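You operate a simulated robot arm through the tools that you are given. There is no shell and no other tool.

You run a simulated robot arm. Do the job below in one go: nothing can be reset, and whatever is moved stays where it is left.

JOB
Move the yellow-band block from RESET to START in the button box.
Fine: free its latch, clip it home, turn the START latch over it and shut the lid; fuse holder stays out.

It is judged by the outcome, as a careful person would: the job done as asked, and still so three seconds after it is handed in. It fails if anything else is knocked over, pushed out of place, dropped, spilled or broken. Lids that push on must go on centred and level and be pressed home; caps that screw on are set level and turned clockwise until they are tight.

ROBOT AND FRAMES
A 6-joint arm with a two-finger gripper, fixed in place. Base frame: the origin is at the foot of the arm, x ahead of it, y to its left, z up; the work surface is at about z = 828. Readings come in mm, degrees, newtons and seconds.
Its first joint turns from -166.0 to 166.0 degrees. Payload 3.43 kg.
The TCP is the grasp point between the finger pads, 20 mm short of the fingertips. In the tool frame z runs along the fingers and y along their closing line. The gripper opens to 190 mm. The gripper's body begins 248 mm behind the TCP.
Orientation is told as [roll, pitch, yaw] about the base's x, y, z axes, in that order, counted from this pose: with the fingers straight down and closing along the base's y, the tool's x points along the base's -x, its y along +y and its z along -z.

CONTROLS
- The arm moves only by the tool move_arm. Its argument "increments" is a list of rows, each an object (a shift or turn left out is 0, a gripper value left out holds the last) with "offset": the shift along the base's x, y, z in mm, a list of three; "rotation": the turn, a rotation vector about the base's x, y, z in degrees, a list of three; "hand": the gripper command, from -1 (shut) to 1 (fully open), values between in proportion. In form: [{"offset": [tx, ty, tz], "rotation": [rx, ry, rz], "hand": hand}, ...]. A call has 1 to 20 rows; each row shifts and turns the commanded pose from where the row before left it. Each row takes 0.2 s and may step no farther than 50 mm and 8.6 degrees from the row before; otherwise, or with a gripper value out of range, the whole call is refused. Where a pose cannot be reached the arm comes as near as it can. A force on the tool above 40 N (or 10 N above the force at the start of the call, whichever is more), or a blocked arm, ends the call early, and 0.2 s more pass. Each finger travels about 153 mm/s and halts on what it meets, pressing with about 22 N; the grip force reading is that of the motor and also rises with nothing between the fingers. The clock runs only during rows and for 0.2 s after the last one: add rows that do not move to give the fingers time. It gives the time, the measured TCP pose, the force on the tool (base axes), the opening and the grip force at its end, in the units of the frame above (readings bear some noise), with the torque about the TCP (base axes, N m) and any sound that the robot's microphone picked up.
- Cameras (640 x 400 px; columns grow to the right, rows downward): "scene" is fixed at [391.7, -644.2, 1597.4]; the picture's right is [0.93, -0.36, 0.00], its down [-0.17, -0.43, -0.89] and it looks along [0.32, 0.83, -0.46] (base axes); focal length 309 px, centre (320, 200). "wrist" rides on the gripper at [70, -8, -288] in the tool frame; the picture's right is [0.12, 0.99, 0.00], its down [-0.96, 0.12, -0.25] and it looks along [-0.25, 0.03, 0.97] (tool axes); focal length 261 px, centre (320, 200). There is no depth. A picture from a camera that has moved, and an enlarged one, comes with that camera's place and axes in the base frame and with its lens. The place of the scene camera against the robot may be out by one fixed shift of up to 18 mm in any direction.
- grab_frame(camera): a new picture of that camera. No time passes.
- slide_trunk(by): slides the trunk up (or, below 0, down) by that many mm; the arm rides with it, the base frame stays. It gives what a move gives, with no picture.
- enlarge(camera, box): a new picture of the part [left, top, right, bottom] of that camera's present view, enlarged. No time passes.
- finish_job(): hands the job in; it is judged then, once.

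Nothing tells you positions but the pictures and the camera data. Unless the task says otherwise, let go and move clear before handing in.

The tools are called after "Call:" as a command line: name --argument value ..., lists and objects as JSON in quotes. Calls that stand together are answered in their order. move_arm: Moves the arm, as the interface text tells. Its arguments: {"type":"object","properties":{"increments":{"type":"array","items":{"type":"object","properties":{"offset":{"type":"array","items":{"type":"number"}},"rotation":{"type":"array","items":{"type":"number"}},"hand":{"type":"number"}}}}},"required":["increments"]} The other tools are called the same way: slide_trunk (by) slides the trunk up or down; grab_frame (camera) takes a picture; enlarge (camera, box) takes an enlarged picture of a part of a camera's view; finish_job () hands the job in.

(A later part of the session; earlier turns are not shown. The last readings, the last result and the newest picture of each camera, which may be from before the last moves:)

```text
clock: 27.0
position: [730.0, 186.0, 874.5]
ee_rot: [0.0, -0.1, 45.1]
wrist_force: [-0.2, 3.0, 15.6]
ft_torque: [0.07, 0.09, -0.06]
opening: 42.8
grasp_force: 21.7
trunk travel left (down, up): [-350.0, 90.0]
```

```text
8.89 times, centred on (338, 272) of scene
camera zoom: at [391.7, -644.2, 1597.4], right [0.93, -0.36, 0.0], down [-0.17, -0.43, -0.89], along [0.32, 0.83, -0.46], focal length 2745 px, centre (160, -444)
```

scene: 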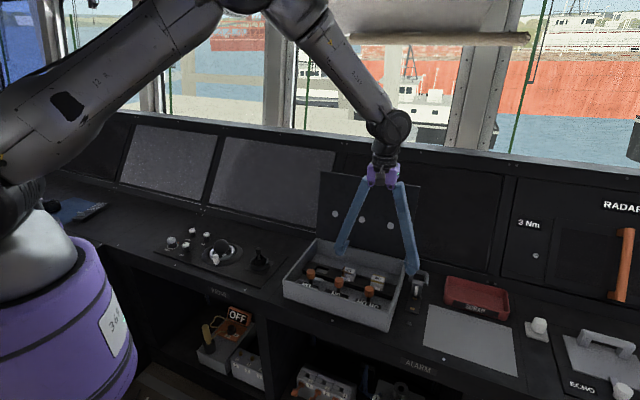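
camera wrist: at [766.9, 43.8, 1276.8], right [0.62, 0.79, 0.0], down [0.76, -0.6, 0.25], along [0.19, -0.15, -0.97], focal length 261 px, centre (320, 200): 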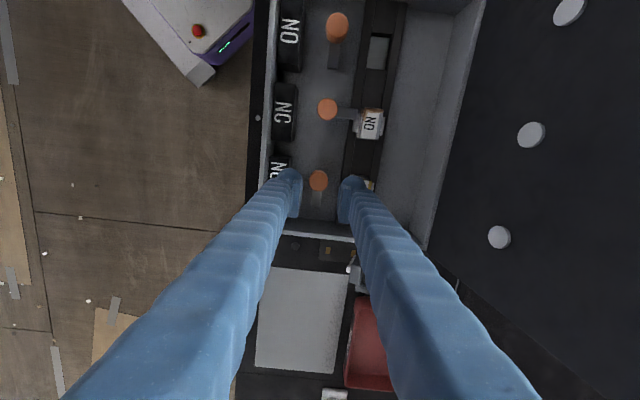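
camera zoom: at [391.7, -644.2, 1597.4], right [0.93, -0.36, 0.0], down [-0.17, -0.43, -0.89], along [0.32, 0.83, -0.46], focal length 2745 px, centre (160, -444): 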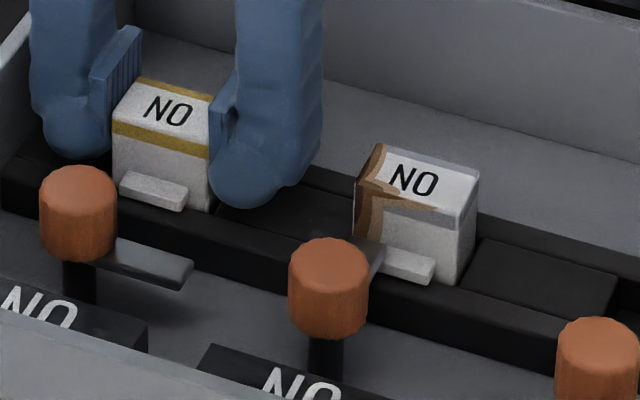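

The upward force has reached 16 N, so the block is meeting its seat or clip. I'll press a bit harder.

Call:
move_arm --increments '[{"offset": [0, 0, -1]}, {"offset": [0, 0, -1]}, {"offset": [0, 0, 0]}]'

Call:
enlarge --camera "scene" --box '[308, 250, 368, 295]'

Call:
enlarge --camera "wrist" --box '[295, 150, 355, 190]'

```text
clock: 27.8
position: [729.3, 185.9, 873.2]
ee_rot: [-0.1, -0.1, 45.0]
wrist_force: [2.7, 1.8, 18.6]
ft_torque: [0.03, -0.06, 0.02]
opening: 42.4
grasp_force: 21.5
trunk travel left (down, up): [-350.0, 90.0]
```

```text
8.89 times, centred on (338, 272) of scene
camera zoom: at [391.7, -644.2, 1597.4], right [0.93, -0.36, 0.0], down [-0.17, -0.43, -0.89], along [0.32, 0.83, -0.46], focal length 2745 px, centre (160, -444)
```

zoom: 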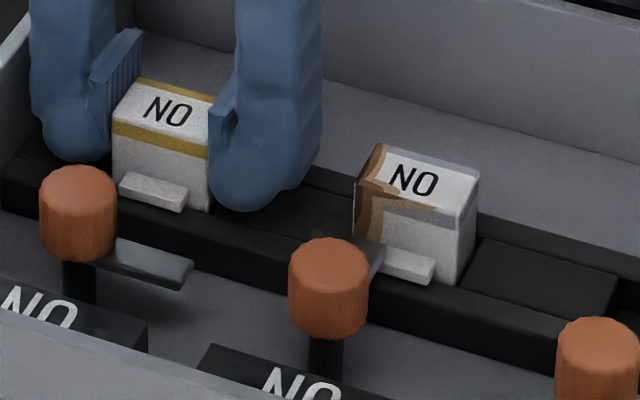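

```text
10.00 times, centred on (325, 170) of wrist
camera zoom: at [684.6, 132.1, 1161.9], right [-0.79, 0.62, 0.0], down [0.6, 0.76, 0.25], along [0.15, 0.2, -0.97], focal length 2606 px, centre (270, 500)
```

zoom: 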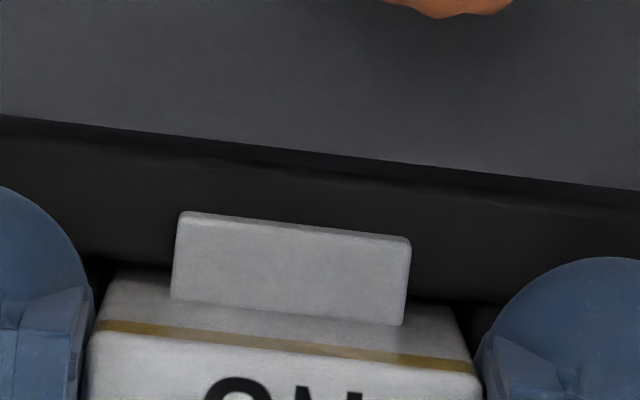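

The fingers slipped slightly on the block at about 18 N and the block didn't move further. I'll compare how deep it sits against the seated middle block.

Call:
enlarge --camera "scene" --box '[312, 254, 340, 275]'

Call:
enlarge --camera "scene" --box '[334, 260, 362, 281]'

```text
16.00 times, centred on (326, 264) of scene
camera zoom: at [391.7, -644.2, 1597.4], right [0.93, -0.36, 0.0], down [-0.17, -0.43, -0.89], along [0.32, 0.83, -0.46], focal length 4941 px, centre (224, -832)
```

zoom: 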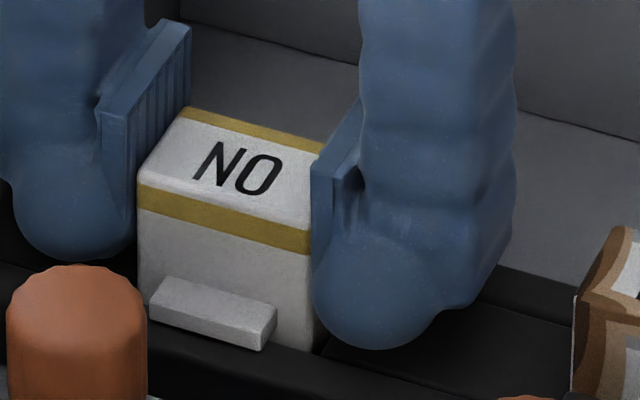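

```text
16.00 times, centred on (348, 270) of scene
camera zoom: at [391.7, -644.2, 1597.4], right [0.93, -0.36, 0.0], down [-0.17, -0.43, -0.89], along [0.32, 0.83, -0.46], focal length 4941 px, centre (-128, -928)
```

zoom: 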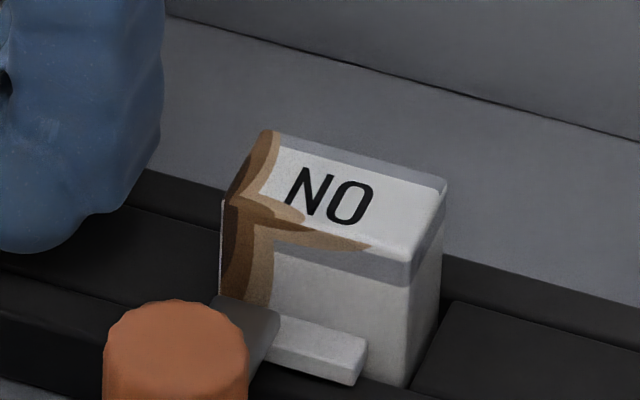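

The depth looks about the same as the seated middle block. I'll let go, then press straight down on the block's top with closed fingers to make sure it's fully clipped.

Call:
move_arm --increments '[{"offset": [0, 0, 3]}, {"hand": -0.4}, {"offset": [0, 0, 0]}, {"offset": [0, 0, 20]}, {"offset": [0, 0, 25]}, {"offset": [0, 0, 0]}]'

Call:
enlarge --camera "wrist" --box '[240, 130, 400, 250]'

Call:
enlarge --camera "scene" --box '[308, 250, 368, 295]'

```text
clock: 29.2
position: [731.1, 185.8, 920.3]
ee_rot: [0.0, 0.1, 45.0]
wrist_force: [-0.8, 0.2, 0.3]
ft_torque: [0.0, 0.04, 0.0]
opening: 57.1
grasp_force: 0.1
trunk travel left (down, up): [-350.0, 90.0]
```

```text
3.33 times, centred on (320, 190) of wrist
camera zoom: at [686.2, 131.7, 1209.6], right [-0.79, 0.62, 0.0], down [0.6, 0.76, 0.25], along [0.15, 0.19, -0.97], focal length 869 px, centre (320, 233)
```

zoom: 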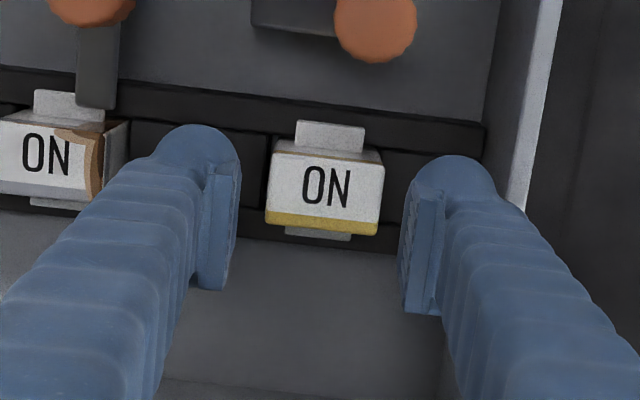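

```text
8.89 times, centred on (338, 272) of scene
camera zoom: at [391.7, -644.2, 1597.4], right [0.93, -0.36, 0.0], down [-0.17, -0.43, -0.89], along [0.32, 0.83, -0.46], focal length 2745 px, centre (160, -444)
```

zoom: 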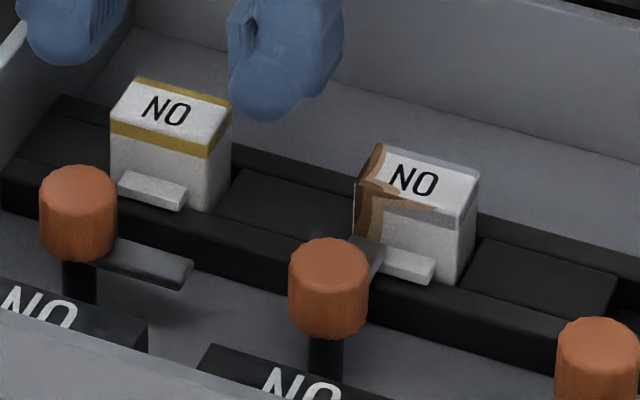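

The block stands alone in the slot, released. I'll close the fingers, centre over it and press down.

Call:
move_arm --increments '[{"offset": [-3.5, 0, 8], "hand": -1}, {"offset": [0, 0, 0]}, {"offset": [0, 0, 0]}, {"offset": [0, 0, -15]}, {"offset": [0, 0, -5]}, {"offset": [0, 0, -3]}, {"offset": [0, 0, 0]}]'

```text
clock: 30.8
position: [726.3, 186.6, 904.8]
ee_rot: [-0.1, 0.0, 45.0]
wrist_force: [-0.3, 0.4, 0.4]
ft_torque: [-0.01, 0.01, 0.01]
opening: 0.2
grasp_force: 21.9
trunk travel left (down, up): [-350.0, 90.0]
```

Call:
move_arm --increments '[{"offset": [0, 0, -2]}, {"offset": [0, 0, -1]}, {"offset": [0, 0, -1]}, {"offset": [0, 0, 0]}]'

Call:
enlarge --camera "scene" --box '[308, 240, 368, 285]'

```text
clock: 31.8
position: [725.9, 186.7, 901.0]
ee_rot: [-0.1, -0.1, 45.0]
wrist_force: [-1.0, -1.3, 17.1]
ft_torque: [-0.09, 0.04, -0.03]
opening: 6.2
grasp_force: 22.3
trunk travel left (down, up): [-350.0, 90.0]
```

```text
8.89 times, centred on (338, 262) of scene
camera zoom: at [391.7, -644.2, 1597.4], right [0.93, -0.36, 0.0], down [-0.17, -0.43, -0.89], along [0.32, 0.83, -0.46], focal length 2745 px, centre (160, -356)
```

zoom: 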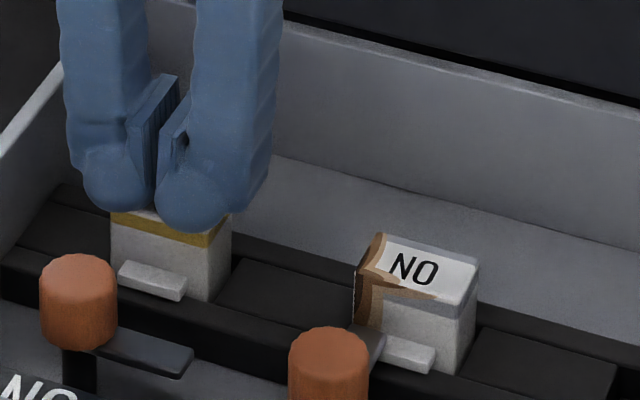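

Call:
move_arm --increments '[{"offset": [0, 0, -1]}, {"offset": [0, 0, -1]}, {"offset": [0, 0, 0]}]'

Call:
enlarge --camera "scene" --box '[308, 240, 368, 285]'

```text
clock: 32.6
position: [726.0, 186.7, 899.5]
ee_rot: [-0.1, -0.2, 45.0]
wrist_force: [3.6, -0.6, 33.5]
ft_torque: [-0.02, -0.11, -0.01]
opening: 5.8
grasp_force: 21.6
trunk travel left (down, up): [-350.0, 90.0]
```

```text
8.89 times, centred on (338, 262) of scene
camera zoom: at [391.7, -644.2, 1597.4], right [0.93, -0.36, 0.0], down [-0.17, -0.43, -0.89], along [0.32, 0.83, -0.46], focal length 2745 px, centre (160, -356)
```

zoom: 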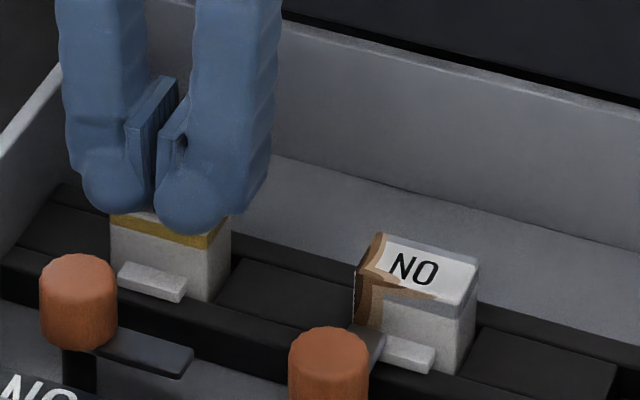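

Call:
move_arm --increments '[{"offset": [0, 0, -1]}, {"offset": [0, 0, -0.5]}, {"offset": [0, 0, 0]}]'

Call:
enlarge --camera "scene" --box '[312, 254, 340, 275]'

```text
clock: 33.2
position: [727.5, 186.9, 899.9]
ee_rot: [-0.1, -0.2, 45.1]
wrist_force: [-4.5, -1.6, 21.8]
ft_torque: [-0.07, 0.22, 0.0]
opening: 6.1
grasp_force: 21.8
trunk travel left (down, up): [-350.0, 90.0]
stopped in row 2: the force on the tool passed its limit at 46 N (the readings are from after the stop); the commanded pose is now the measured one
```

```text
16.00 times, centred on (326, 264) of scene
camera zoom: at [391.7, -644.2, 1597.4], right [0.93, -0.36, 0.0], down [-0.17, -0.43, -0.89], along [0.32, 0.83, -0.46], focal length 4941 px, centre (224, -832)
```

zoom: 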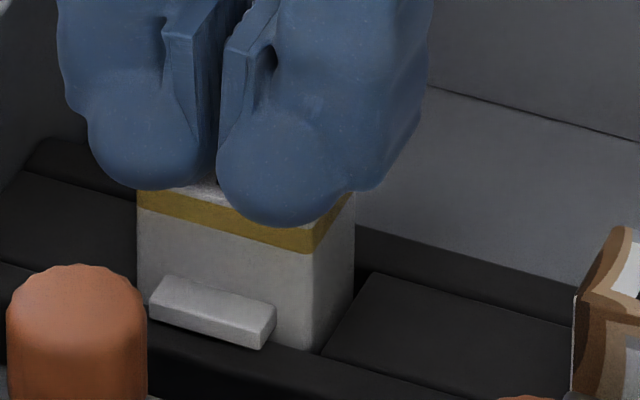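

A 46 N push doesn't move it further, and the top is at about z 880 as at RESET, so I take it as seated. I'll lift off and check before turning the START latch.

Call:
move_arm --increments '[{"offset": [0, 0, 15]}, {"offset": [0, 0, 40]}, {"offset": [-20, -20, 10]}, {"offset": [-20, -20, 0]}, {"offset": [0, 0, 0], "hand": -0.26}, {"offset": [0, 0, 0]}]'

Call:
enlarge --camera "scene" --box '[308, 250, 368, 295]'

Call:
enlarge --camera "wrist" --box '[200, 130, 400, 270]'

```text
clock: 34.6
position: [688.2, 146.0, 966.1]
ee_rot: [0.0, -0.1, 45.0]
wrist_force: [-0.5, -0.3, 0.2]
ft_torque: [-0.03, 0.0, 0.03]
opening: 70.3
grasp_force: 0.1
trunk travel left (down, up): [-350.0, 90.0]
```

```text
8.89 times, centred on (338, 272) of scene
camera zoom: at [391.7, -644.2, 1597.4], right [0.93, -0.36, 0.0], down [-0.17, -0.43, -0.89], along [0.32, 0.83, -0.46], focal length 2745 px, centre (160, -444)
```

zoom: 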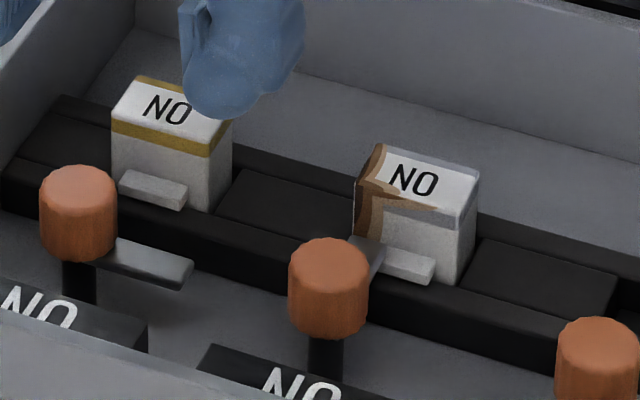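

```text
2.86 times, centred on (300, 200) of wrist
camera zoom: at [643.0, 91.3, 1254.8], right [-0.79, 0.62, 0.0], down [0.6, 0.76, 0.25], along [0.16, 0.2, -0.97], focal length 745 px, centre (377, 200)
```

zoom: 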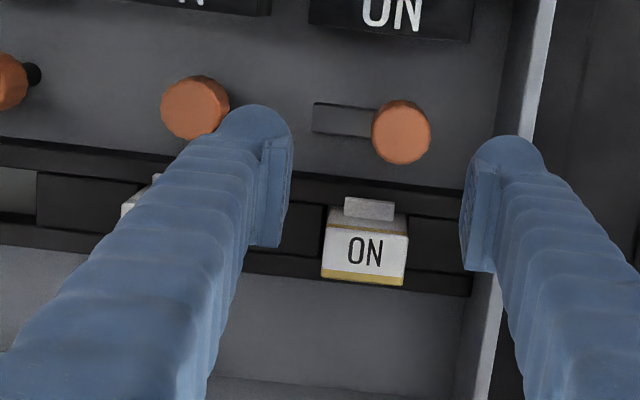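

The yellow-band block sits in START at the same depth as the middle block. Next is the START latch: I'll turn to -45°, hover over its knob near (673, 146) and check alignment.

Call:
move_arm --increments '[{"offset": [-5, 0, 0], "rotation": [0, 0, -8.2]}, {"offset": [-5, 0, 0], "rotation": [0, 0, -8.2]}, {"offset": [-5, 0, 0], "rotation": [0, 0, -8.2]}, {"rotation": [0, 0, -8.2]}, {"rotation": [0, 0, -8.2]}, {"rotation": [0, 0, -8.2]}, {"rotation": [0, 0, -8.2]}, {"rotation": [0, 0, -8.2]}, {"rotation": [0, 0, -8.2]}, {"rotation": [0, 0, -8.2]}, {"rotation": [0, 0, -8]}, {"offset": [0, 0, -30]}, {"offset": [0, 0, 0]}]'

Call:
enlarge --camera "wrist" --box '[240, 140, 400, 250]'

Call:
enlarge --camera "scene" --box '[280, 235, 380, 310]'

```text
clock: 37.4
position: [671.9, 146.8, 934.5]
ee_rot: [0.0, -0.1, -45.0]
wrist_force: [0.6, 0.4, 1.0]
ft_torque: [-0.02, -0.02, 0.02]
opening: 70.4
grasp_force: 0.0
trunk travel left (down, up): [-350.0, 90.0]
```

```text
3.64 times, centred on (320, 195) of wrist
camera zoom: at [616.3, 193.1, 1223.2], right [0.62, 0.79, 0.0], down [0.76, -0.6, 0.25], along [0.2, -0.16, -0.97], focal length 948 px, centre (320, 218)
```

zoom: 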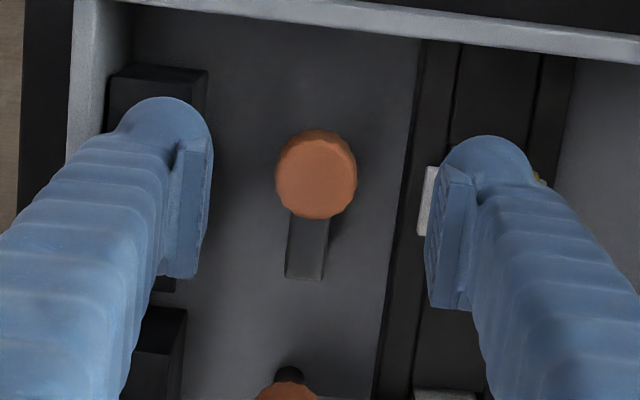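

```text
5.33 times, centred on (330, 272) of scene
camera zoom: at [391.7, -644.2, 1597.4], right [0.93, -0.36, 0.0], down [-0.17, -0.43, -0.89], along [0.32, 0.83, -0.46], focal length 1647 px, centre (267, -187)
```

zoom: 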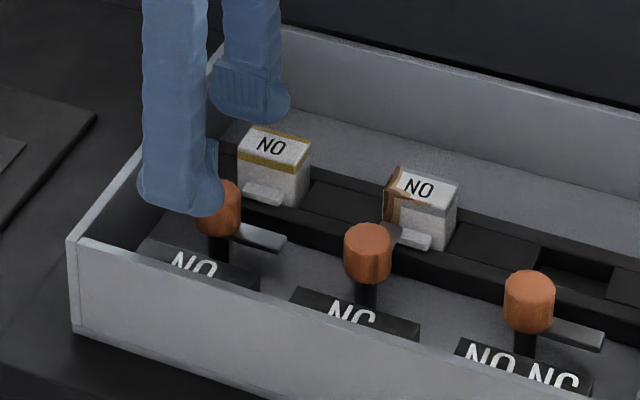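

The knob is within about 1 mm of the grasp point. I'll narrow to 41 mm, descend and grip.

Call:
move_arm --increments '[{"offset": [-0.5, 0.5, 0], "hand": -0.57}, {"offset": [0, 0, 0]}, {"offset": [0, 0, -25]}, {"offset": [0, 0, -20]}, {"offset": [0, 0, -11]}, {"offset": [0, 0, 0], "hand": -1}, {"offset": [0, 0, 0]}, {"offset": [0, 0, 0]}]'

Call:
enlarge --camera "wrist" --box '[240, 140, 400, 250]'

```text
clock: 38.5
position: [670.4, 149.7, 887.5]
ee_rot: [0.0, -0.1, -45.1]
wrist_force: [-5.8, 4.8, 19.7]
ft_torque: [-0.45, 1.01, -0.39]
opening: 42.1
grasp_force: 1.0
trunk travel left (down, up): [-350.0, 90.0]
stopped in row 5: the force on the tool passed its limit at 55 N (the readings are from after the stop); the commanded pose is now the measured one
```

```text
3.64 times, centred on (320, 195) of wrist
camera zoom: at [614.6, 196.0, 1175.6], right [0.62, 0.79, 0.0], down [0.76, -0.6, 0.25], along [0.2, -0.16, -0.97], focal length 948 px, centre (320, 218)
```

zoom: 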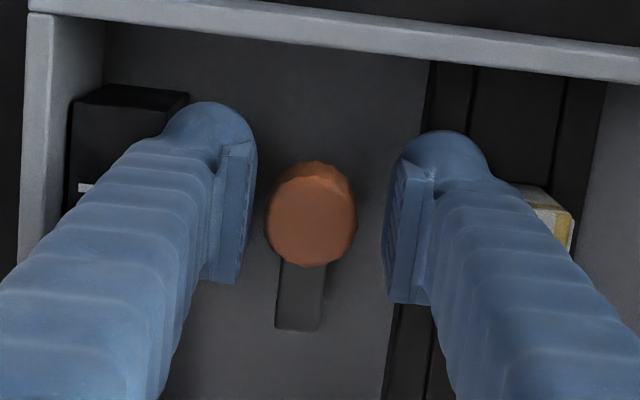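

The descent was stopped at fingertip z of about 867, and the torque puts the contact at the near finger against the top of the NO label plate. I'll lift off, check that nothing shifted, and then grip the knob higher.

Call:
move_arm --increments '[{"offset": [0, 0, 20]}, {"offset": [0, 0, 30]}, {"offset": [0, 0, 0]}]'

Call:
enlarge --camera "wrist" --box '[240, 140, 400, 250]'

Call:
enlarge --camera "scene" --box '[280, 235, 420, 325]'

```text
clock: 39.3
position: [672.1, 151.5, 937.6]
ee_rot: [0.0, -0.2, -44.9]
wrist_force: [0.0, -0.5, -0.4]
ft_torque: [0.03, 0.01, -0.03]
opening: 40.9
grasp_force: 0.1
trunk travel left (down, up): [-350.0, 90.0]
```

```text
3.64 times, centred on (320, 195) of wrist
camera zoom: at [615.8, 197.8, 1225.2], right [0.62, 0.79, 0.0], down [0.76, -0.6, 0.25], along [0.2, -0.16, -0.97], focal length 948 px, centre (320, 218)
```

zoom: 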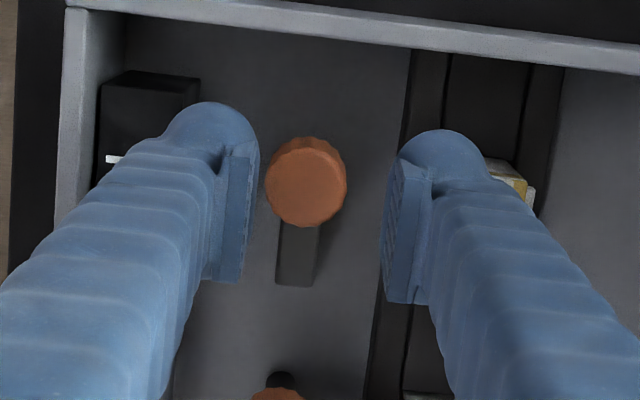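

```text
4.44 times, centred on (350, 280) of scene
camera zoom: at [391.7, -644.2, 1597.4], right [0.93, -0.36, 0.0], down [-0.17, -0.43, -0.89], along [0.32, 0.83, -0.46], focal length 1372 px, centre (187, -156)
```

zoom: 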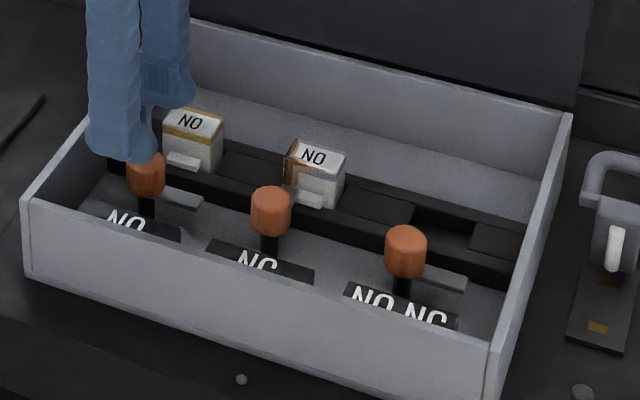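

Nothing has shifted. I'll re-centre and grip the knob with the tips about 3 mm above the plate, which still holds the top 14 mm or so of the knob.

Call:
move_arm --increments '[{"offset": [-0.7, -4.2, 0], "hand": -0.6}, {"offset": [0, 0, -25]}, {"offset": [0, 0, -15]}, {"offset": [0, 0, -7]}, {"offset": [0, 0, 0]}]'

Call:
enlarge --camera "wrist" --box '[240, 140, 400, 250]'

```text
clock: 40.5
position: [670.6, 144.3, 887.3]
ee_rot: [0.1, -0.2, -44.9]
wrist_force: [-0.5, 0.4, -0.2]
ft_torque: [-0.03, 0.0, 0.0]
opening: 38.0
grasp_force: 0.0
trunk travel left (down, up): [-350.0, 90.0]
```

```text
3.64 times, centred on (320, 195) of wrist
camera zoom: at [614.2, 190.8, 1176.4], right [0.62, 0.79, 0.0], down [0.76, -0.6, 0.25], along [0.2, -0.16, -0.97], focal length 948 px, centre (320, 218)
```

zoom: 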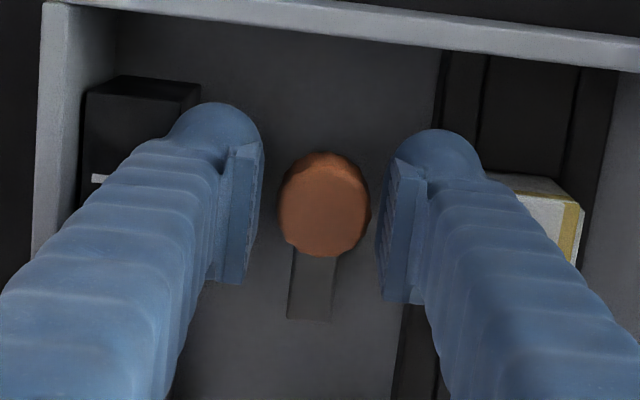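

Call:
move_arm --increments '[{"offset": [1.6, 1.6, 0.5]}, {"offset": [0, 0, 0], "hand": -1}, {"offset": [0, 0, 0]}, {"offset": [0, 0, 0]}]'

Call:
enlarge --camera "wrist" --box '[240, 140, 400, 250]'

```text
clock: 41.5
position: [671.8, 145.4, 888.8]
ee_rot: [0.0, -0.2, -45.1]
wrist_force: [-1.7, -2.4, -1.0]
ft_torque: [-0.02, 0.04, 0.01]
opening: 28.6
grasp_force: 45.0
trunk travel left (down, up): [-350.0, 90.0]
```

```text
3.64 times, centred on (320, 195) of wrist
camera zoom: at [615.2, 191.8, 1176.7], right [0.62, 0.79, 0.0], down [0.76, -0.6, 0.25], along [0.2, -0.16, -0.97], focal length 948 px, centre (320, 218)
```

zoom: 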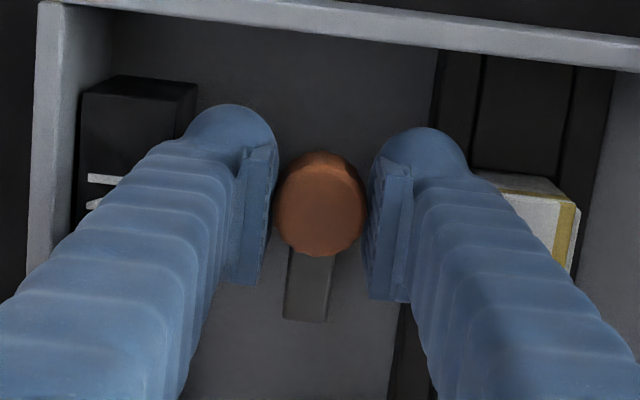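

The grip is good and nearly load-free. I'll turn the START latch counter-clockwise toward the block, checking partway.

Call:
move_arm --increments '[{"rotation": [0, 0, 7]}, {"rotation": [0, 0, 7]}, {"rotation": [0, 0, 7]}, {"rotation": [0, 0, 7]}, {"rotation": [0, 0, 7]}, {"offset": [0, 0, 0]}]'

Call:
enlarge --camera "wrist" --box '[240, 140, 400, 250]'

Call:
enlarge --camera "scene" --box '[290, 245, 360, 298]'

```text
clock: 42.9
position: [672.0, 145.3, 888.7]
ee_rot: [0.1, -0.1, -9.9]
wrist_force: [-8.0, -3.5, -25.2]
ft_torque: [-0.05, 0.11, 0.03]
opening: 28.8
grasp_force: 45.1
trunk travel left (down, up): [-350.0, 90.0]
```

```text
3.64 times, centred on (320, 195) of wrist
camera zoom: at [600.2, 150.8, 1177.0], right [0.05, 1.0, 0.0], down [0.97, -0.05, 0.25], along [0.25, -0.01, -0.97], focal length 948 px, centre (320, 218)
```

zoom: 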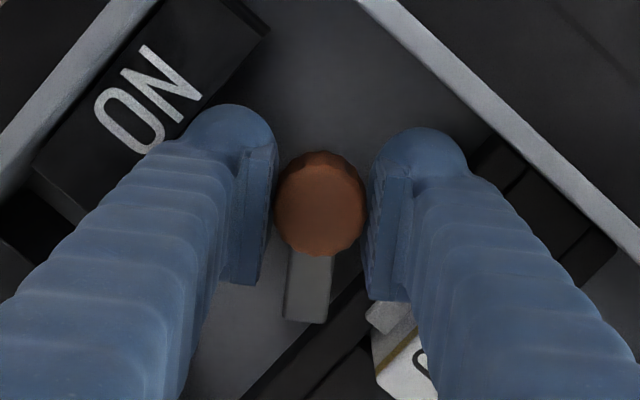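

```text
7.55 times, centred on (325, 272) of scene
camera zoom: at [391.7, -644.2, 1597.4], right [0.93, -0.36, 0.0], down [-0.17, -0.43, -0.89], along [0.32, 0.83, -0.46], focal length 2330 px, centre (282, -340)
```

zoom: 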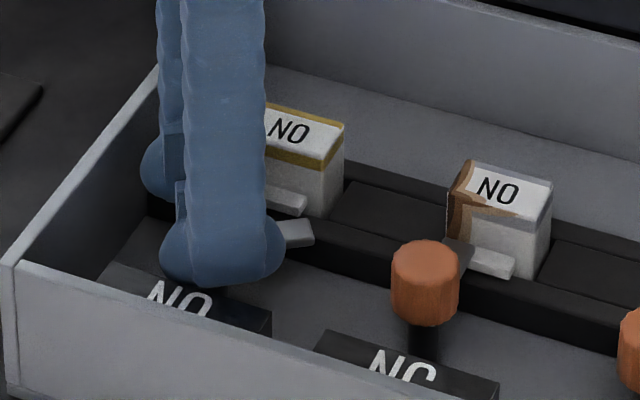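

Call:
move_arm --increments '[{"offset": [-0.3, 0, -1.5], "rotation": [0, 0, 6]}, {"rotation": [0, 0, 7]}, {"rotation": [0, 0, 7]}, {"offset": [0, 0, 0]}]'

Call:
enlarge --camera "wrist" --box '[240, 140, 400, 250]'

```text
clock: 43.9
position: [671.3, 146.2, 888.7]
ee_rot: [0.0, -0.2, 10.1]
wrist_force: [-9.2, -8.1, 3.4]
ft_torque: [-0.14, 0.37, 0.0]
opening: 28.7
grasp_force: 44.9
trunk travel left (down, up): [-350.0, 90.0]
```

```text
3.64 times, centred on (320, 195) of wrist
camera zoom: at [602.3, 125.5, 1176.8], right [-0.29, 0.96, 0.0], down [0.93, 0.28, 0.25], along [0.24, 0.07, -0.97], focal length 948 px, centre (320, 218)
```

zoom: 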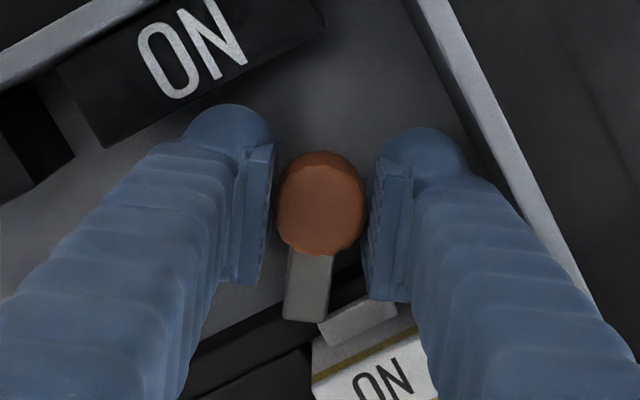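

The bar is at the edge of the tab with no resistance. I'll continue to bring it over the block.

Call:
move_arm --increments '[{"rotation": [0, 0, 6]}, {"rotation": [0, 0, 6]}, {"rotation": [0, 0, 6]}, {"offset": [0, 0, 0]}]'

Call:
enlarge --camera "wrist" --box '[240, 140, 400, 250]'

Call:
enlarge --camera "scene" --box '[290, 245, 360, 298]'

```text
clock: 44.9
position: [672.2, 145.4, 888.5]
ee_rot: [0.0, -0.3, 28.1]
wrist_force: [-6.5, -21.7, 6.5]
ft_torque: [-0.22, 0.09, -0.03]
opening: 28.9
grasp_force: 45.0
trunk travel left (down, up): [-350.0, 90.0]
```

```text
3.64 times, centred on (320, 195) of wrist
camera zoom: at [612.4, 105.0, 1176.8], right [-0.57, 0.82, 0.0], down [0.79, 0.55, 0.25], along [0.21, 0.14, -0.97], focal length 948 px, centre (320, 218)
```

zoom: 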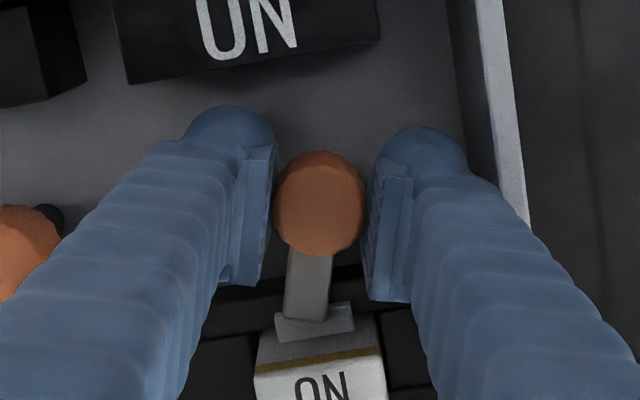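

```text
7.55 times, centred on (325, 272) of scene
camera zoom: at [391.7, -644.2, 1597.4], right [0.93, -0.36, 0.0], down [-0.17, -0.43, -0.89], along [0.32, 0.83, -0.46], focal length 2330 px, centre (282, -340)
```

zoom: 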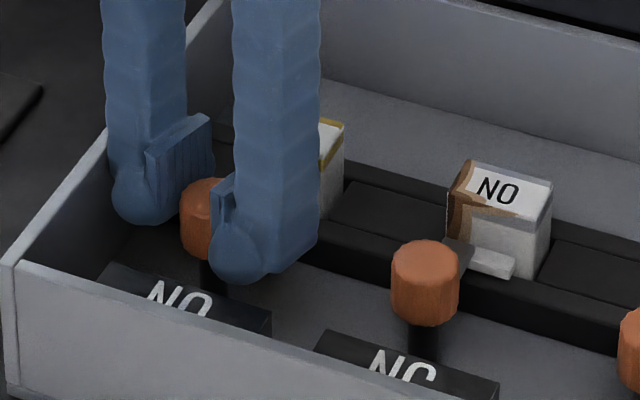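

The bar is passing over the tab. I'll ease the side load and finish the last 17°.

Call:
move_arm --increments '[{"offset": [-0.3, -1, 0], "rotation": [0, 0, 6]}, {"rotation": [0, 0, 6]}, {"rotation": [0, 0, 5]}, {"offset": [0, 0, 0]}]'

Call:
enlarge --camera "wrist" --box '[240, 140, 400, 250]'

```text
clock: 45.9
position: [671.1, 145.0, 888.3]
ee_rot: [0.1, -0.3, 45.1]
wrist_force: [-3.3, -18.9, 9.6]
ft_torque: [-0.12, -0.02, -0.01]
opening: 28.5
grasp_force: 45.5
trunk travel left (down, up): [-350.0, 90.0]
```

```text
3.64 times, centred on (320, 195) of wrist
camera zoom: at [627.0, 89.3, 1176.7], right [-0.79, 0.62, 0.0], down [0.6, 0.76, 0.25], along [0.16, 0.2, -0.97], focal length 948 px, centre (320, 218)
```

zoom: 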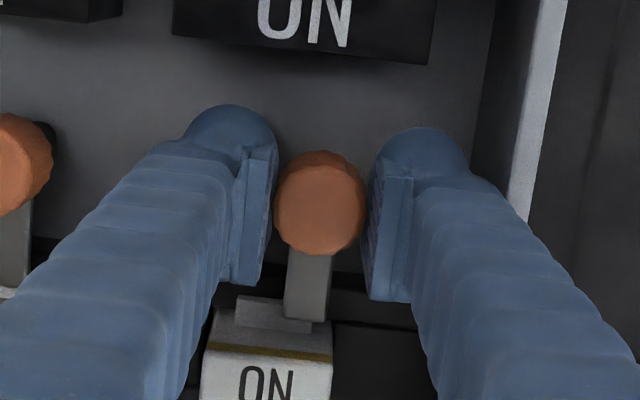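

The START latch bar now lies across the block's tab just as the RESET one did originally. I'll release, lift, and check everything.

Call:
move_arm --increments '[{"hand": -0.45}, {"offset": [0, 0, 0]}, {"offset": [0, 0, 30]}, {"offset": [0, 0, 40]}, {"offset": [-10, -10, 50]}, {"offset": [0, 0, 0]}]'

Call:
enlarge --camera "wrist" --box '[180, 110, 420, 270]'

Call:
enlarge --camera "scene" --box '[280, 235, 420, 325]'

Call:
grab_frame --camera "scene"

Call:
enlarge --camera "scene" --box '[300, 250, 360, 295]'

```text
refused: row 5 steps farther than a row can; nothing moved
```

```text
2.50 times, centred on (300, 190) of wrist
camera zoom: at [627.0, 89.3, 1176.7], right [-0.79, 0.62, 0.0], down [0.6, 0.76, 0.25], along [0.16, 0.2, -0.97], focal length 652 px, centre (370, 225)
```

zoom: 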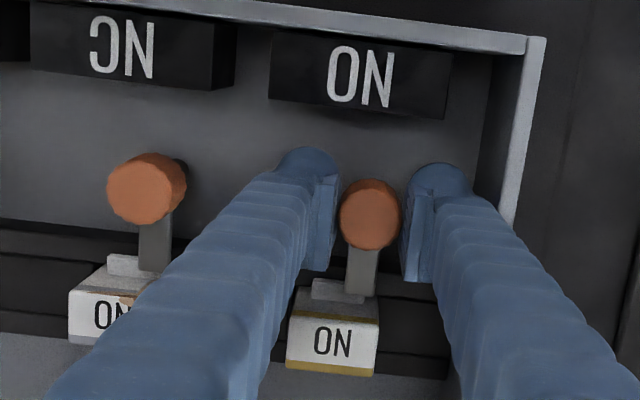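

```text
4.44 times, centred on (350, 280) of scene
camera zoom: at [391.7, -644.2, 1597.4], right [0.93, -0.36, 0.0], down [-0.17, -0.43, -0.89], along [0.32, 0.83, -0.46], focal length 1372 px, centre (187, -156)
```

zoom: 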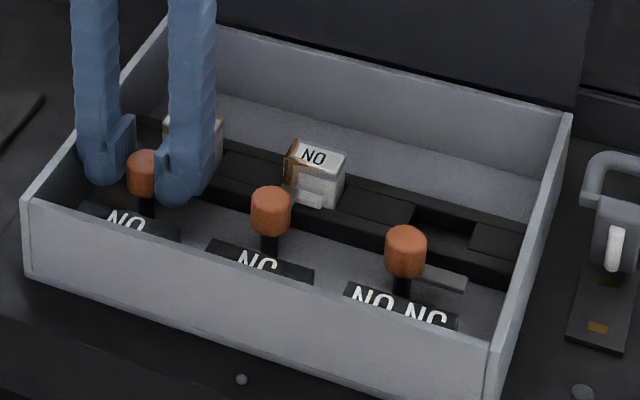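

```text
taken
```

scene: 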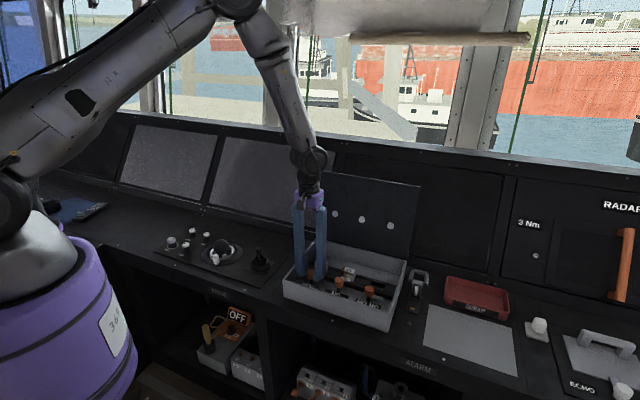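

```text
8.89 times, centred on (330, 272) of scene
camera zoom: at [391.7, -644.2, 1597.4], right [0.93, -0.36, 0.0], down [-0.17, -0.43, -0.89], along [0.32, 0.83, -0.46], focal length 2745 px, centre (231, -444)
```

zoom: 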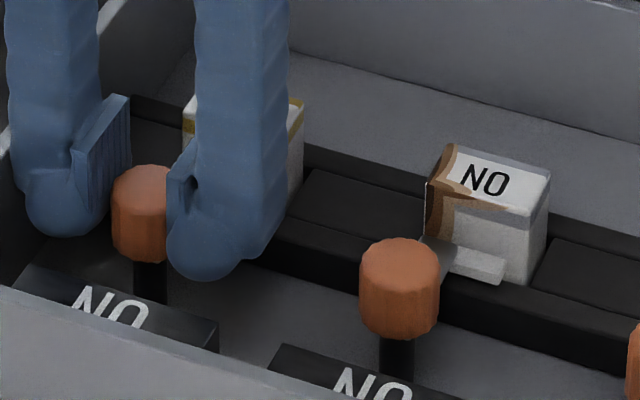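

One row stepped too far and the move was refused, so I'll repeat the release and lift in shorter steps.

Call:
move_arm --increments '[{"hand": -0.45}, {"offset": [0, 0, 0]}, {"offset": [0, 0, 30]}, {"offset": [0, 0, 40]}, {"offset": [-10, -10, 40]}, {"offset": [-10, -10, 40]}, {"offset": [0, 0, 40]}, {"offset": [0, 0, 0]}]'

Call:
enlarge --camera "wrist" --box '[200, 110, 440, 270]'

Call:
enlarge --camera "scene" --box '[280, 235, 420, 325]'

Call:
enlarge --camera "scene" --box '[300, 250, 360, 295]'

```text
clock: 47.7
position: [652.9, 131.2, 1079.0]
ee_rot: [0.1, -0.2, 45.0]
wrist_force: [-0.9, 0.6, -1.3]
ft_torque: [-0.04, 0.03, -0.01]
opening: 52.2
grasp_force: 0.0
trunk travel left (down, up): [-350.0, 90.0]
```

```text
2.50 times, centred on (320, 190) of wrist
camera zoom: at [608.2, 75.7, 1367.3], right [-0.79, 0.62, 0.0], down [0.6, 0.76, 0.25], along [0.15, 0.2, -0.97], focal length 652 px, centre (320, 225)
```

zoom: 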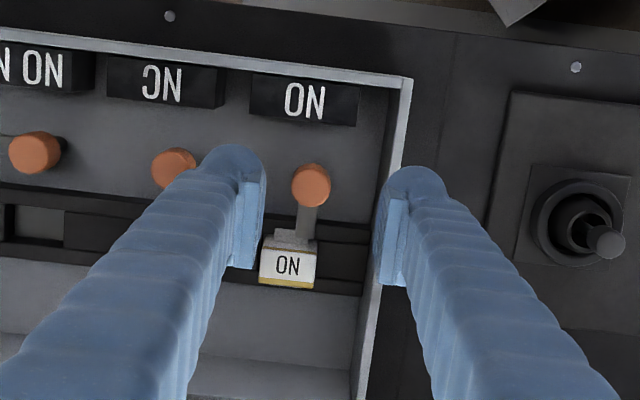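

```text
4.44 times, centred on (350, 280) of scene
camera zoom: at [391.7, -644.2, 1597.4], right [0.93, -0.36, 0.0], down [-0.17, -0.43, -0.89], along [0.32, 0.83, -0.46], focal length 1372 px, centre (187, -156)
```

zoom: 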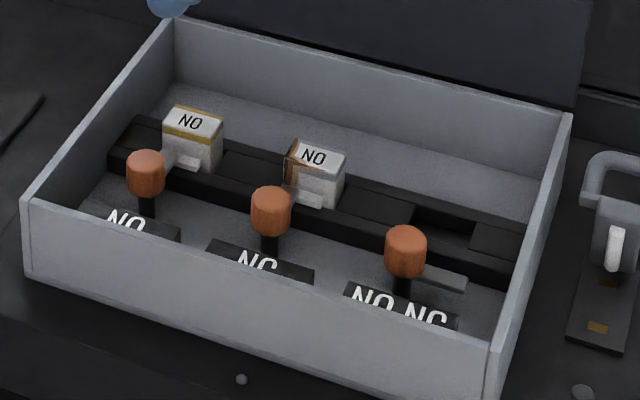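

```text
8.89 times, centred on (330, 272) of scene
camera zoom: at [391.7, -644.2, 1597.4], right [0.93, -0.36, 0.0], down [-0.17, -0.43, -0.89], along [0.32, 0.83, -0.46], focal length 2745 px, centre (231, -444)
```

zoom: 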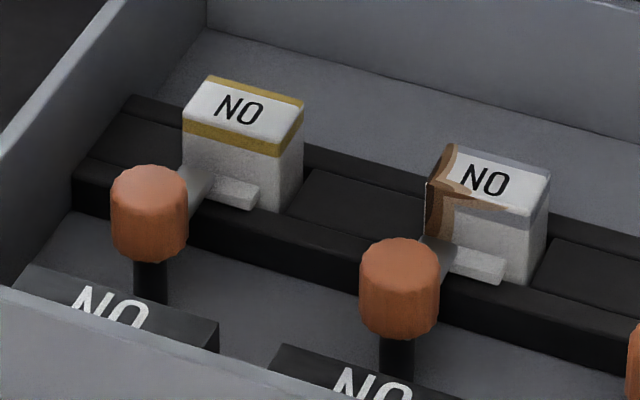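

The block, tab and latch at START now match the middle station exactly. Next is the lid: it leans back about 11° with its top edge near n≈815, z≈1162, and a handle on its back at the centre. I'll raise up and turn to straddle the top edge beside the handle, on the START side.

Call:
move_arm --increments '[{"offset": [0, 0, 45]}, {"offset": [0, 0, 45]}, {"offset": [0, 0, 45]}, {"offset": [0, 0, 40]}, {"offset": [13, 13, 0], "rotation": [0, 0, -8.2]}, {"offset": [13, 13, 0], "rotation": [0, 0, -8.2]}, {"offset": [13, 13, 0], "rotation": [0, 0, -8.2]}, {"offset": [13, 13, 0], "rotation": [0, 0, -8.2]}, {"offset": [13, 13, 0], "rotation": [0, 0, -8.2]}, {"offset": [13, 13, 0], "rotation": [0, 0, -8.2]}, {"offset": [14, 13, 0], "rotation": [0, 0, -8.2]}, {"offset": [14, 13, 0], "rotation": [0, 0, -8.2]}, {"offset": [14, 13, 0], "rotation": [0, 0, -8.2]}, {"offset": [15, 12, 0], "rotation": [0, 0, -8.2]}, {"offset": [15, 12, 0], "rotation": [0, 0, -8]}, {"offset": [0, 0, 0]}, {"offset": [0, 0, 0]}]'

Call:
grab_frame --camera "wrist"

Call:
grab_frame --camera "scene"

```text
clock: 51.3
position: [804.8, 267.1, 1252.2]
ee_rot: [-0.1, -0.2, -45.0]
wrist_force: [-1.5, -0.6, 0.1]
ft_torque: [0.04, 0.09, 0.0]
opening: 52.4
grasp_force: 0.0
trunk travel left (down, up): [-350.0, 90.0]
```

```text
taken
camera wrist: at [747.8, 312.0, 1540.2], right [0.62, 0.79, 0.0], down [0.76, -0.6, 0.25], along [0.2, -0.16, -0.97], focal length 261 px, centre (320, 200)
```

wrist: 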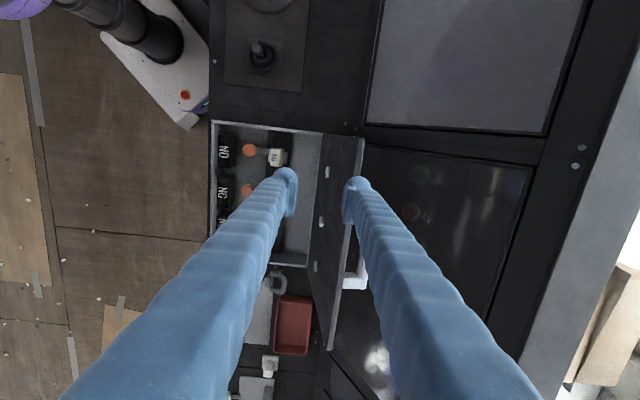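

```text
taken
```

scene: 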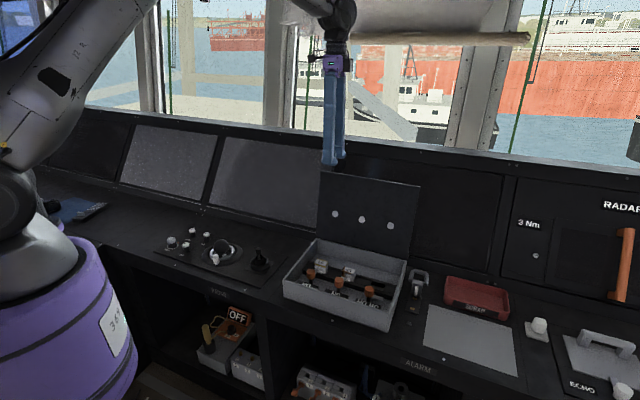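

Call:
enlarge --camera "wrist" --box '[270, 110, 430, 210]'

Call:
enlarge --camera "wrist" --box '[300, 180, 400, 360]'

Call:
enlarge --camera "scene" --box '[300, 120, 430, 210]'

```text
4.00 times, centred on (350, 160) of wrist
camera zoom: at [747.8, 312.0, 1540.2], right [0.62, 0.79, 0.0], down [0.76, -0.6, 0.25], along [0.2, -0.16, -0.97], focal length 1043 px, centre (200, 360)
```

zoom: 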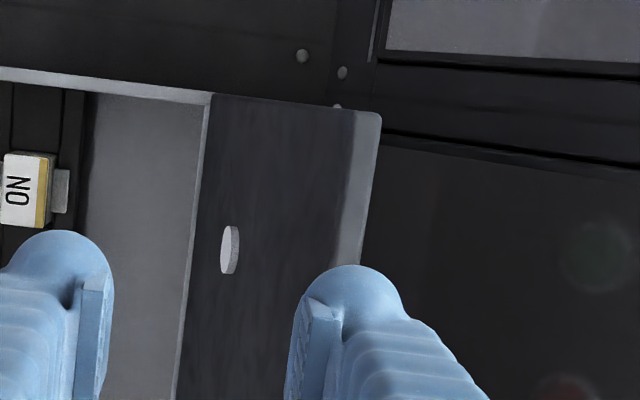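

```text
2.22 times, centred on (350, 270) of wrist
camera zoom: at [747.8, 312.0, 1540.2], right [0.62, 0.79, 0.0], down [0.76, -0.6, 0.25], along [0.2, -0.16, -0.97], focal length 579 px, centre (253, 44)
```

zoom: 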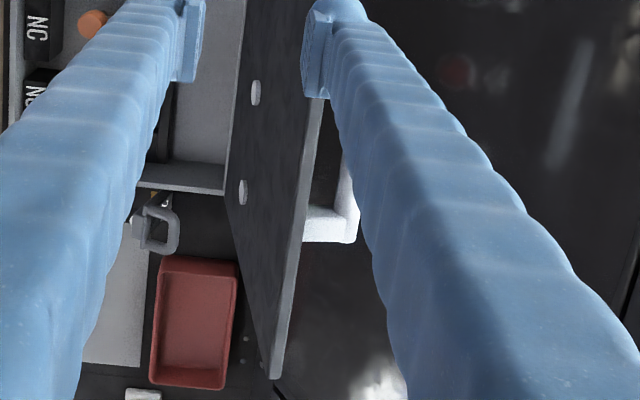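

```text
4.44 times, centred on (365, 165) of scene
camera zoom: at [391.7, -644.2, 1597.4], right [0.93, -0.36, 0.0], down [-0.17, -0.43, -0.89], along [0.32, 0.83, -0.46], focal length 1372 px, centre (120, 356)
```

zoom: 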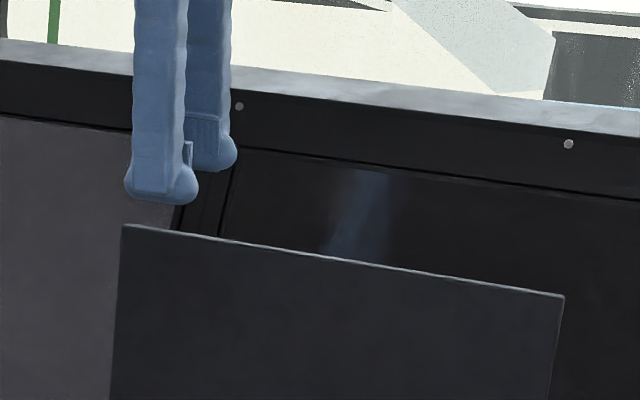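

The lid's top edge is about 10 mm thick at n≈804–814, z≈1165, and the handle ends near s≈-405. I'll set the fingers to about 60 mm, centre over the edge on the START side, and lower until the tips straddle it.

Call:
move_arm --increments '[{"offset": [11, 25, 0], "hand": -0.37}, {"offset": [11, 25, 0]}, {"offset": [0, 0, 0]}, {"offset": [0, 0, -25]}, {"offset": [0, 0, -15]}, {"offset": [0, 0, 0]}]'

Call:
enlarge --camera "wrist" --box '[240, 130, 400, 250]'

Call:
enlarge --camera "scene" --box '[300, 120, 430, 210]'

```text
clock: 52.7
position: [825.6, 315.9, 1212.0]
ee_rot: [-0.1, -0.2, -45.0]
wrist_force: [0.0, 0.0, -0.7]
ft_torque: [0.06, 0.02, 0.0]
opening: 59.8
grasp_force: 0.1
trunk travel left (down, up): [-350.0, 90.0]
```

```text
3.33 times, centred on (320, 190) of wrist
camera zoom: at [769.0, 361.6, 1499.2], right [0.62, 0.79, 0.0], down [0.76, -0.6, 0.25], along [0.2, -0.16, -0.97], focal length 869 px, centre (320, 233)
```

zoom: 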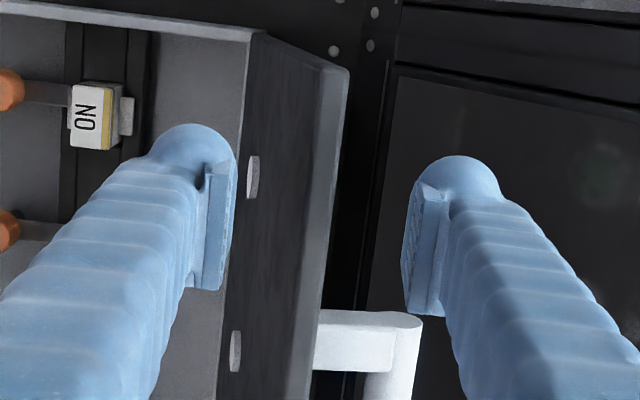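

```text
4.44 times, centred on (365, 165) of scene
camera zoom: at [391.7, -644.2, 1597.4], right [0.93, -0.36, 0.0], down [-0.17, -0.43, -0.89], along [0.32, 0.83, -0.46], focal length 1372 px, centre (120, 356)
```

zoom: 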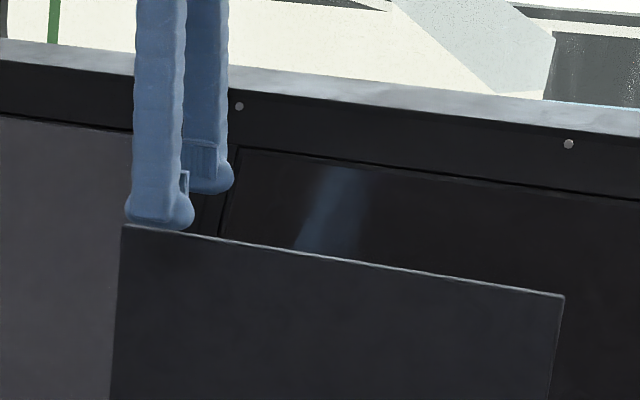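

The edge is centred between the fingers and the handle is well clear. I'll lower about 45 mm so the tips straddle the edge.

Call:
move_arm --increments '[{"offset": [1.5, 1.5, -20]}, {"offset": [0, 0, -15]}, {"offset": [0, 0, -10]}, {"offset": [0, 0, 0]}]'

Call:
enlarge --camera "wrist" --box '[240, 130, 400, 250]'

Call:
enlarge --camera "scene" --box '[300, 120, 430, 210]'

```text
clock: 53.7
position: [826.7, 318.3, 1168.2]
ee_rot: [-0.1, -0.2, -45.1]
wrist_force: [0.0, 0.5, 0.0]
ft_torque: [0.03, -0.04, 0.01]
opening: 59.6
grasp_force: 0.1
trunk travel left (down, up): [-350.0, 90.0]
```

```text
3.33 times, centred on (320, 190) of wrist
camera zoom: at [769.7, 364.0, 1457.1], right [0.62, 0.79, 0.0], down [0.76, -0.6, 0.25], along [0.2, -0.16, -0.97], focal length 869 px, centre (320, 233)
```

zoom: 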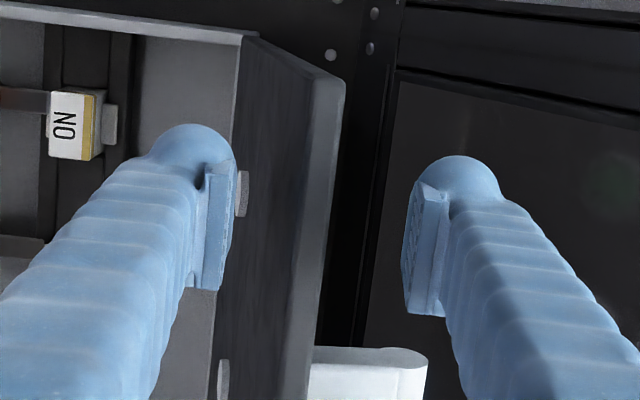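

```text
4.44 times, centred on (365, 165) of scene
camera zoom: at [391.7, -644.2, 1597.4], right [0.93, -0.36, 0.0], down [-0.17, -0.43, -0.89], along [0.32, 0.83, -0.46], focal length 1372 px, centre (120, 356)
```

zoom: 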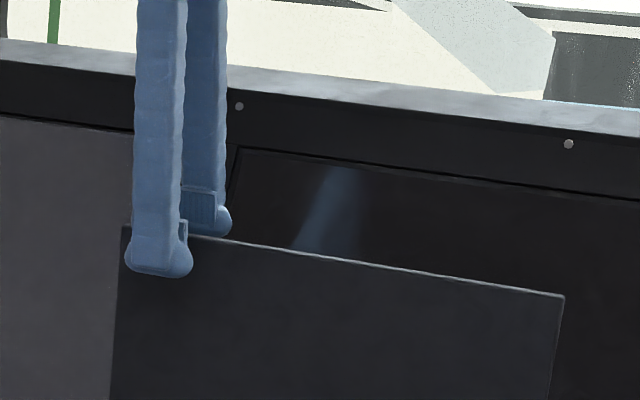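

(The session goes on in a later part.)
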